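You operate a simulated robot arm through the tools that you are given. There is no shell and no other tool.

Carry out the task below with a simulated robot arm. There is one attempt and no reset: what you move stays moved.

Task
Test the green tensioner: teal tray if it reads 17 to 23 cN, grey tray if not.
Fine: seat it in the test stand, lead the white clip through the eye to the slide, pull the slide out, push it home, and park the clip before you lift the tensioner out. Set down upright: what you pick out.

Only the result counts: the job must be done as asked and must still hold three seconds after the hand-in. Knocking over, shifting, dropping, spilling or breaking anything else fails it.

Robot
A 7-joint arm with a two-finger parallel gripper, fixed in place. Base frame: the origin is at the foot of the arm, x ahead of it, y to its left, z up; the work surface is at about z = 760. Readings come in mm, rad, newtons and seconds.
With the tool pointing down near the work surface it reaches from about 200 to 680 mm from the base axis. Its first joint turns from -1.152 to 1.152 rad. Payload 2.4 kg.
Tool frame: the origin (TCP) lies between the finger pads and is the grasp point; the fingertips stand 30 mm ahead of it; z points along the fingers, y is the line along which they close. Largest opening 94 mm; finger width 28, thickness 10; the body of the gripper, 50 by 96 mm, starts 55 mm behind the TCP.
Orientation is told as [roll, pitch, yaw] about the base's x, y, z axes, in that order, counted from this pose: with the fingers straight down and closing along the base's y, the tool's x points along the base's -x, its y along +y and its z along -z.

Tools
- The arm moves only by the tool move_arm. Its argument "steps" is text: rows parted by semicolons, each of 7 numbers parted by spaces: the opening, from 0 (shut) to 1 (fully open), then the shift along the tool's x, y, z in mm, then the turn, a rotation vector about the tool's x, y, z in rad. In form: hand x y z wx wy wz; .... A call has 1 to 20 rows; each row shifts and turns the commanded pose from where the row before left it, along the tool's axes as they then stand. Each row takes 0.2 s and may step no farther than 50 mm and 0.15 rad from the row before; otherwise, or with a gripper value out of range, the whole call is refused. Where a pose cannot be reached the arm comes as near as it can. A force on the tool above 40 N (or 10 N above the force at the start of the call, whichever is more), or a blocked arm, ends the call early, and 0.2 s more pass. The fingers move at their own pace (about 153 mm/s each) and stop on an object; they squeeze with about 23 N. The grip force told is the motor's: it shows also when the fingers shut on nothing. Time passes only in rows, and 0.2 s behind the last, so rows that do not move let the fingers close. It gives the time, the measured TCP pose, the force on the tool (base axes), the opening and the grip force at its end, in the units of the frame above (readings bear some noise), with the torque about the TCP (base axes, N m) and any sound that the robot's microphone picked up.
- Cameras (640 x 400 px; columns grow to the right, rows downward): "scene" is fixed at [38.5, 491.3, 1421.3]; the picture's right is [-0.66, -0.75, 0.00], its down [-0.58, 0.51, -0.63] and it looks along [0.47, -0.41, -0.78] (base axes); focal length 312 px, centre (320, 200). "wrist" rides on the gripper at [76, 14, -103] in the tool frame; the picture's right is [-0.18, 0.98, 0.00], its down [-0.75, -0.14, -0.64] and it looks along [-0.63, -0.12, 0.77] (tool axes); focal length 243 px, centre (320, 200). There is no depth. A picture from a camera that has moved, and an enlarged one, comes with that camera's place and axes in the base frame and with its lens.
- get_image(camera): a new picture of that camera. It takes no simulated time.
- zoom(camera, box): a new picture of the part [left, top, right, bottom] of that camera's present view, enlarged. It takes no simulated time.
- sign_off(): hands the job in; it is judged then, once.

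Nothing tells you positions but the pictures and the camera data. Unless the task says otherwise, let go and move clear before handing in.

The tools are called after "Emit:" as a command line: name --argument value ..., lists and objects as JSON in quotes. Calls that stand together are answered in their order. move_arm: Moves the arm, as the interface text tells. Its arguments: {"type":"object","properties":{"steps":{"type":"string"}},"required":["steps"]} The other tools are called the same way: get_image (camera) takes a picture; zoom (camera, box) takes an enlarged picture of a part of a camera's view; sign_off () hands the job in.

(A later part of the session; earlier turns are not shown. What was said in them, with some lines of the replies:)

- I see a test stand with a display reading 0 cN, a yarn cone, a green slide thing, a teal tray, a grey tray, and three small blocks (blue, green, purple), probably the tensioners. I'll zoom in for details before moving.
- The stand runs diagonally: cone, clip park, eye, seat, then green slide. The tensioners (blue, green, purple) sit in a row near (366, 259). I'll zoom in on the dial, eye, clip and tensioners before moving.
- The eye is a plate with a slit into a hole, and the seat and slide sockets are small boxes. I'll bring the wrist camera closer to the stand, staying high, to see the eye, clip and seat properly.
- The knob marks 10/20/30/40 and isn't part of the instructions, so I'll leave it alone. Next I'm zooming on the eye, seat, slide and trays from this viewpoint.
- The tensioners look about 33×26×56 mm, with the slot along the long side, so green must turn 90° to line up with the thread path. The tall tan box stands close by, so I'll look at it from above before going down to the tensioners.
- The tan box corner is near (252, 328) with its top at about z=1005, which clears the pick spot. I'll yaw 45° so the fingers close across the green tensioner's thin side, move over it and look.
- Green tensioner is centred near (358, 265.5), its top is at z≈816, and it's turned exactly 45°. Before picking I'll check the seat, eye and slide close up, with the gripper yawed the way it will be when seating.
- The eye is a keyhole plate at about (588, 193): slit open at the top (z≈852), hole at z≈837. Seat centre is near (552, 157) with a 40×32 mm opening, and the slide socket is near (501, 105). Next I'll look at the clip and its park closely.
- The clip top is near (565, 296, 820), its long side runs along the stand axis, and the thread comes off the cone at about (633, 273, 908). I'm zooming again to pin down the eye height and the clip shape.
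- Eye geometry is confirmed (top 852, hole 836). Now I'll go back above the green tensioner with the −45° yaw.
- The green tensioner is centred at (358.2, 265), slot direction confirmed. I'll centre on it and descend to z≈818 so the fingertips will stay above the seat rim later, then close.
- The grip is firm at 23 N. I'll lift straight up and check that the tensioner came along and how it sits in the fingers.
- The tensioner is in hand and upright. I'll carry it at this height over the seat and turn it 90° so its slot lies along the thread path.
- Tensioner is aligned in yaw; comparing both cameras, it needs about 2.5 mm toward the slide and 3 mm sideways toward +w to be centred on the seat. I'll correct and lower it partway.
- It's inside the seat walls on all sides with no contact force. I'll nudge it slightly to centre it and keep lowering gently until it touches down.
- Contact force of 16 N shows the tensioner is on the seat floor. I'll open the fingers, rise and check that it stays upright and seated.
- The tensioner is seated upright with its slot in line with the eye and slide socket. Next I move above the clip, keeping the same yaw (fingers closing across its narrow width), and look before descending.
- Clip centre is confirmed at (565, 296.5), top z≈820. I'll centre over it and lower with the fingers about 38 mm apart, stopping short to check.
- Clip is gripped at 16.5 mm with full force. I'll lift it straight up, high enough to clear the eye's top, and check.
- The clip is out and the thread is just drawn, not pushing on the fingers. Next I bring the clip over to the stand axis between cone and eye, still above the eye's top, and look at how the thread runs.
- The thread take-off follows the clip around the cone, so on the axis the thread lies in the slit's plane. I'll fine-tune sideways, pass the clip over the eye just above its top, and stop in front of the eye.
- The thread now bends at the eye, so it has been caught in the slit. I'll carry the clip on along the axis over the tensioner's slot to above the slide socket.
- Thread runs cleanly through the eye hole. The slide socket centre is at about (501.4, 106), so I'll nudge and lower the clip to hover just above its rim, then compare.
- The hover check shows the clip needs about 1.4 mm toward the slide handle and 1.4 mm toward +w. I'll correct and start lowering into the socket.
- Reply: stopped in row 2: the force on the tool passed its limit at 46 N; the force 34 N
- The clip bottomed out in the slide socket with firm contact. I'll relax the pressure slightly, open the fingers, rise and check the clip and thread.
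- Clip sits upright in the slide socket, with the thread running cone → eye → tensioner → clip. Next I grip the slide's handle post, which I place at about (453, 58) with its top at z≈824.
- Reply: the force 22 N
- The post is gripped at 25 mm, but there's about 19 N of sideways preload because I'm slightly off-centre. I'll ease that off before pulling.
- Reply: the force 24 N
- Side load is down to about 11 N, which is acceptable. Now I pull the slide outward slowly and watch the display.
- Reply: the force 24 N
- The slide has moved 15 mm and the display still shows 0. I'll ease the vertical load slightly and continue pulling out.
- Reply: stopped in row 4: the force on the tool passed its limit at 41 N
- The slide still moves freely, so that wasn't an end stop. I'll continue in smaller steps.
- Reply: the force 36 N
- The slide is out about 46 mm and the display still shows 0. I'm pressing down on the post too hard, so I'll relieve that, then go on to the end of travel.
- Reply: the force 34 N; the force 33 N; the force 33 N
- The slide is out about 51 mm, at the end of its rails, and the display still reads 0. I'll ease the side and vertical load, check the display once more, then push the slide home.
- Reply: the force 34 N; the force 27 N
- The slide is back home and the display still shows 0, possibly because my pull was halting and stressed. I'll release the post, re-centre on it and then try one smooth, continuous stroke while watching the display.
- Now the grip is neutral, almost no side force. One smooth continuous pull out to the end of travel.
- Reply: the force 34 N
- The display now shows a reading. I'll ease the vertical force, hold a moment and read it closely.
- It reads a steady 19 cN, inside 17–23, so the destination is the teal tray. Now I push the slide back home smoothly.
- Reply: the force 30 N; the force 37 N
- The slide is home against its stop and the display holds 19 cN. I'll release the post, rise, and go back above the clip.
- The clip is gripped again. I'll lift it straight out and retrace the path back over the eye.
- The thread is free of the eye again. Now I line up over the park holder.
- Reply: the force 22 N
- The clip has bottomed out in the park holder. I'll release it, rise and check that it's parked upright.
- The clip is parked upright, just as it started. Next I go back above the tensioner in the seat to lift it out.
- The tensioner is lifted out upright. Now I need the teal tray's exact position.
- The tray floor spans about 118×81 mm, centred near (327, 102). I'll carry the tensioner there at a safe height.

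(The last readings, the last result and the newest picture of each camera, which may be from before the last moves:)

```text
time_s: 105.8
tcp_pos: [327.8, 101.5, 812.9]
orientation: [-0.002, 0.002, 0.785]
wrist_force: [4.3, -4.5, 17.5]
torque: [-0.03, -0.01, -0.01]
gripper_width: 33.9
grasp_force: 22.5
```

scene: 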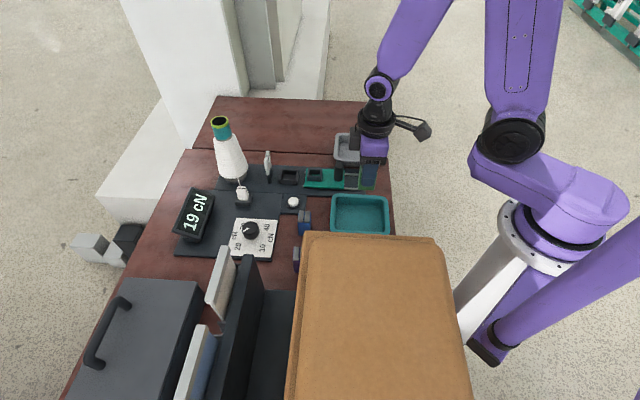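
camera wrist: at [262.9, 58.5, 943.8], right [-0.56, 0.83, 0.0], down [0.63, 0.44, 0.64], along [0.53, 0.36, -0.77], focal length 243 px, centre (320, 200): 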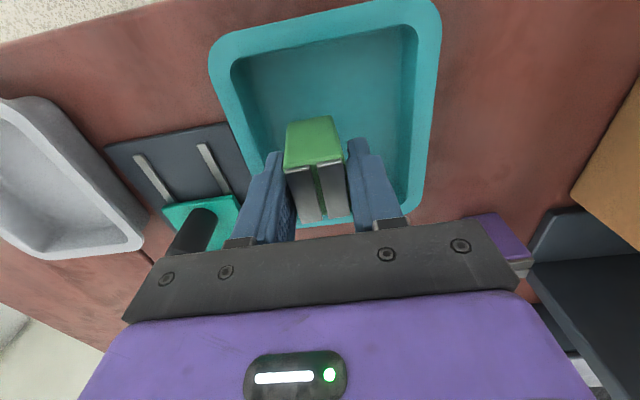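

The tensioner has touched the tray floor. I'll release gently, rise straight up and check it stands.

Emit:
move_arm --steps "0 0 0 -0.8 0 0 0; 0.4 0 0 0 0 0 0; 0.48 0 0 0 0 0 0; 0.48 0 0 0 0 0 0; 0.48 0 0 -15 0 0 0; 0.48 0 0 -35 0 0 0; 0.48 0 0 -45 0 0 0; 0.48 0 0 -45 0 0 0; 0.48 0 0 0 0 0 0"

Emit:
get_image --camera "scene"

Emit:
get_image --camera "wrist"

Emit:
zoom --camera "scene" --box '[310, 150, 410, 240]'

```text
time_s: 107.8
tcp_pos: [327.1, 100.3, 954.8]
orientation: [-0.003, 0.004, 0.787]
wrist_force: [0.0, -0.4, 0.3]
torque: [-0.01, -0.02, -0.02]
gripper_width: 45.1
grasp_force: 0.0
```

```text
taken
```

scene: 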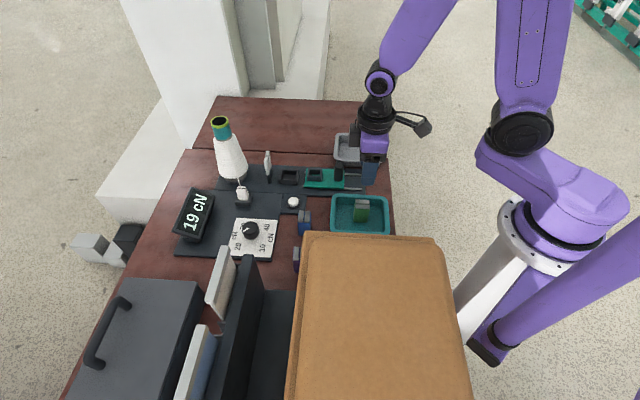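

```text
taken
camera wrist: at [264.0, 57.2, 1056.8], right [-0.57, 0.82, 0.0], down [0.63, 0.44, 0.64], along [0.53, 0.36, -0.77], focal length 243 px, centre (320, 200)
```

wrist: 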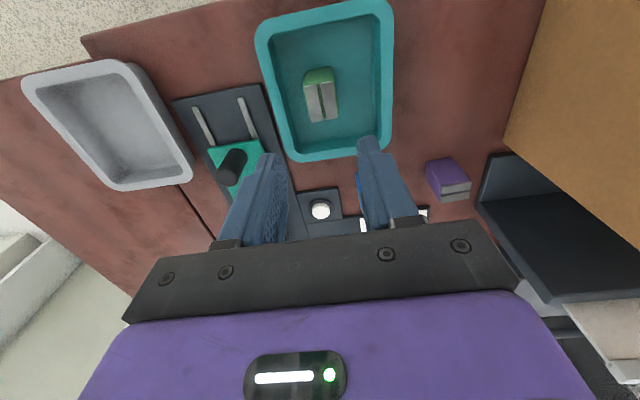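

```text
4.44 times, centred on (360, 195) of scene
camera zoom: at [38.5, 491.3, 1421.3], right [-0.66, -0.75, 0.0], down [-0.58, 0.51, -0.63], along [0.47, -0.41, -0.78], focal length 1386 px, centre (142, 222)
```

zoom: 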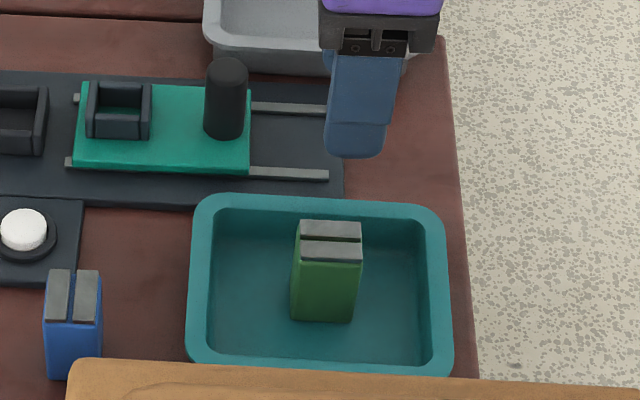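

The tensioner stands upright in the teal tray. I'll check the slide position, clip and neighbours against the starting state before handing in.

Emit:
zoom --camera "scene" --box '[280, 140, 400, 210]'

Emit:
zoom --camera "scene" --box '[290, 150, 350, 190]'

Emit:
zoom --camera "scene" --box '[225, 165, 265, 215]'

Emit:
zoom --camera "scene" --box '[160, 100, 400, 250]'

```text
5.33 times, centred on (340, 175) of scene
camera zoom: at [38.5, 491.3, 1421.3], right [-0.66, -0.75, 0.0], down [-0.58, 0.51, -0.63], along [0.47, -0.41, -0.78], focal length 1663 px, centre (213, 333)
```

zoom: 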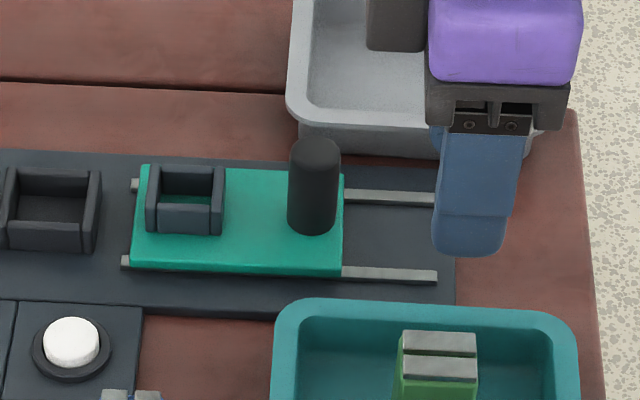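

```text
10.00 times, centred on (320, 170) of scene
camera zoom: at [38.5, 491.3, 1421.3], right [-0.66, -0.75, 0.0], down [-0.58, 0.51, -0.63], along [0.47, -0.41, -0.78], focal length 3118 px, centre (320, 500)
```

zoom: 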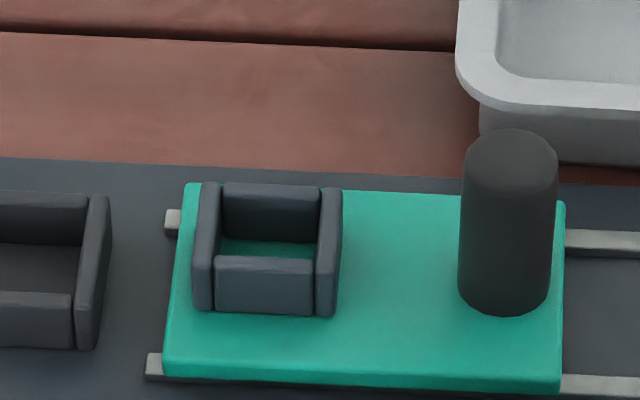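

```text
8.00 times, centred on (245, 190) of scene
camera zoom: at [38.5, 491.3, 1421.3], right [-0.66, -0.75, 0.0], down [-0.58, 0.51, -0.63], along [0.47, -0.41, -0.78], focal length 2495 px, centre (920, 280)
```

zoom: 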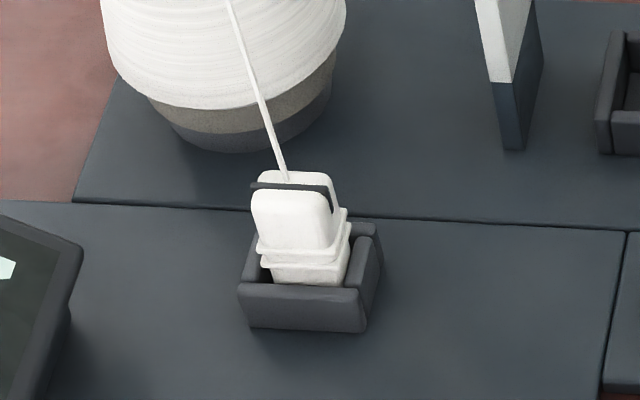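

```text
2.67 times, centred on (280, 175) of scene
camera zoom: at [38.5, 491.3, 1421.3], right [-0.66, -0.75, 0.0], down [-0.58, 0.51, -0.63], along [0.47, -0.41, -0.78], focal length 832 px, centre (427, 267)
```

zoom: 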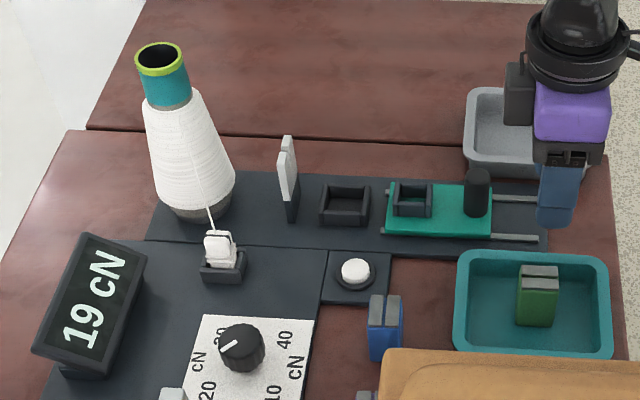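

Everything checks out: the slide is home, the clip is parked, neighbours are untouched, and the green tensioner stands upright in the teal tray with 19 cN on the display. I'll retreat upward and then hand in.

Emit:
move_arm --steps "0.48 0 0 -40 0 0 0; 0.48 0 0 -40 0 0 0; 0.48 0 0 0 0 0 0; 0.48 0 0 0 0 0 0; 0.48 0 0 0 0 0 0; 0.48 0 0 0 0 0 0"

Emit:
get_image --camera "scene"

```text
time_s: 109.2
tcp_pos: [327.1, 101.4, 1033.3]
orientation: [-0.002, 0.003, 0.784]
wrist_force: [-0.7, 0.6, -0.3]
torque: [-0.01, 0.0, -0.02]
gripper_width: 45.0
grasp_force: 0.0
```

```text
taken
```

scene: 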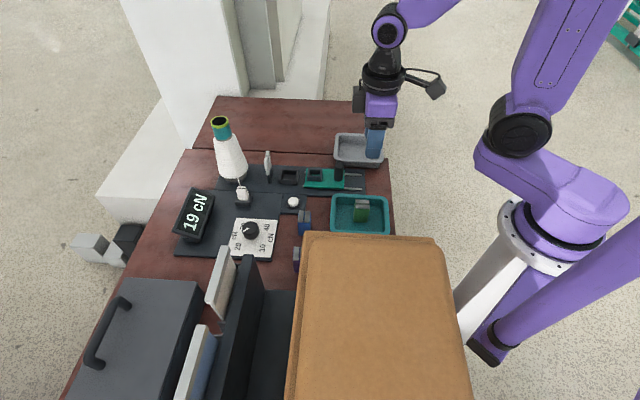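

The arm is clear, the scene is stable, and the green tensioner (19 cN) stands in the teal tray. Handing in now.

Emit:
sign_off

```text
The job is handed in.
```

The green tensioner read 19 cN, inside the 17 to 23 range, so I set it upright in the teal tray and handed the job in.

- **Reading:** My first pull stopped at about 52 mm and gave no reading. On a second, smoother pull the display went to 19 cN between about 54 and 66 mm out. It held there through pushing home and afterwards.
- **Stand:** The slide is back at its home stop. The white clip is parked upright in its holder, about 1 mm off where it started, and the thread is clear of the eye.
- **Other items:** In the last picture the blue and purple tensioners, the cone, the knob and the trays look where they were. I did not use the knob or the white button.
- **Forces:** While I had hold of the slide's post, the force on the arm reached about 41 N once and ran around 30 N at several points. When I set the clip into the slide it peaked at 46 N. I saw no sign that the stand shifted.
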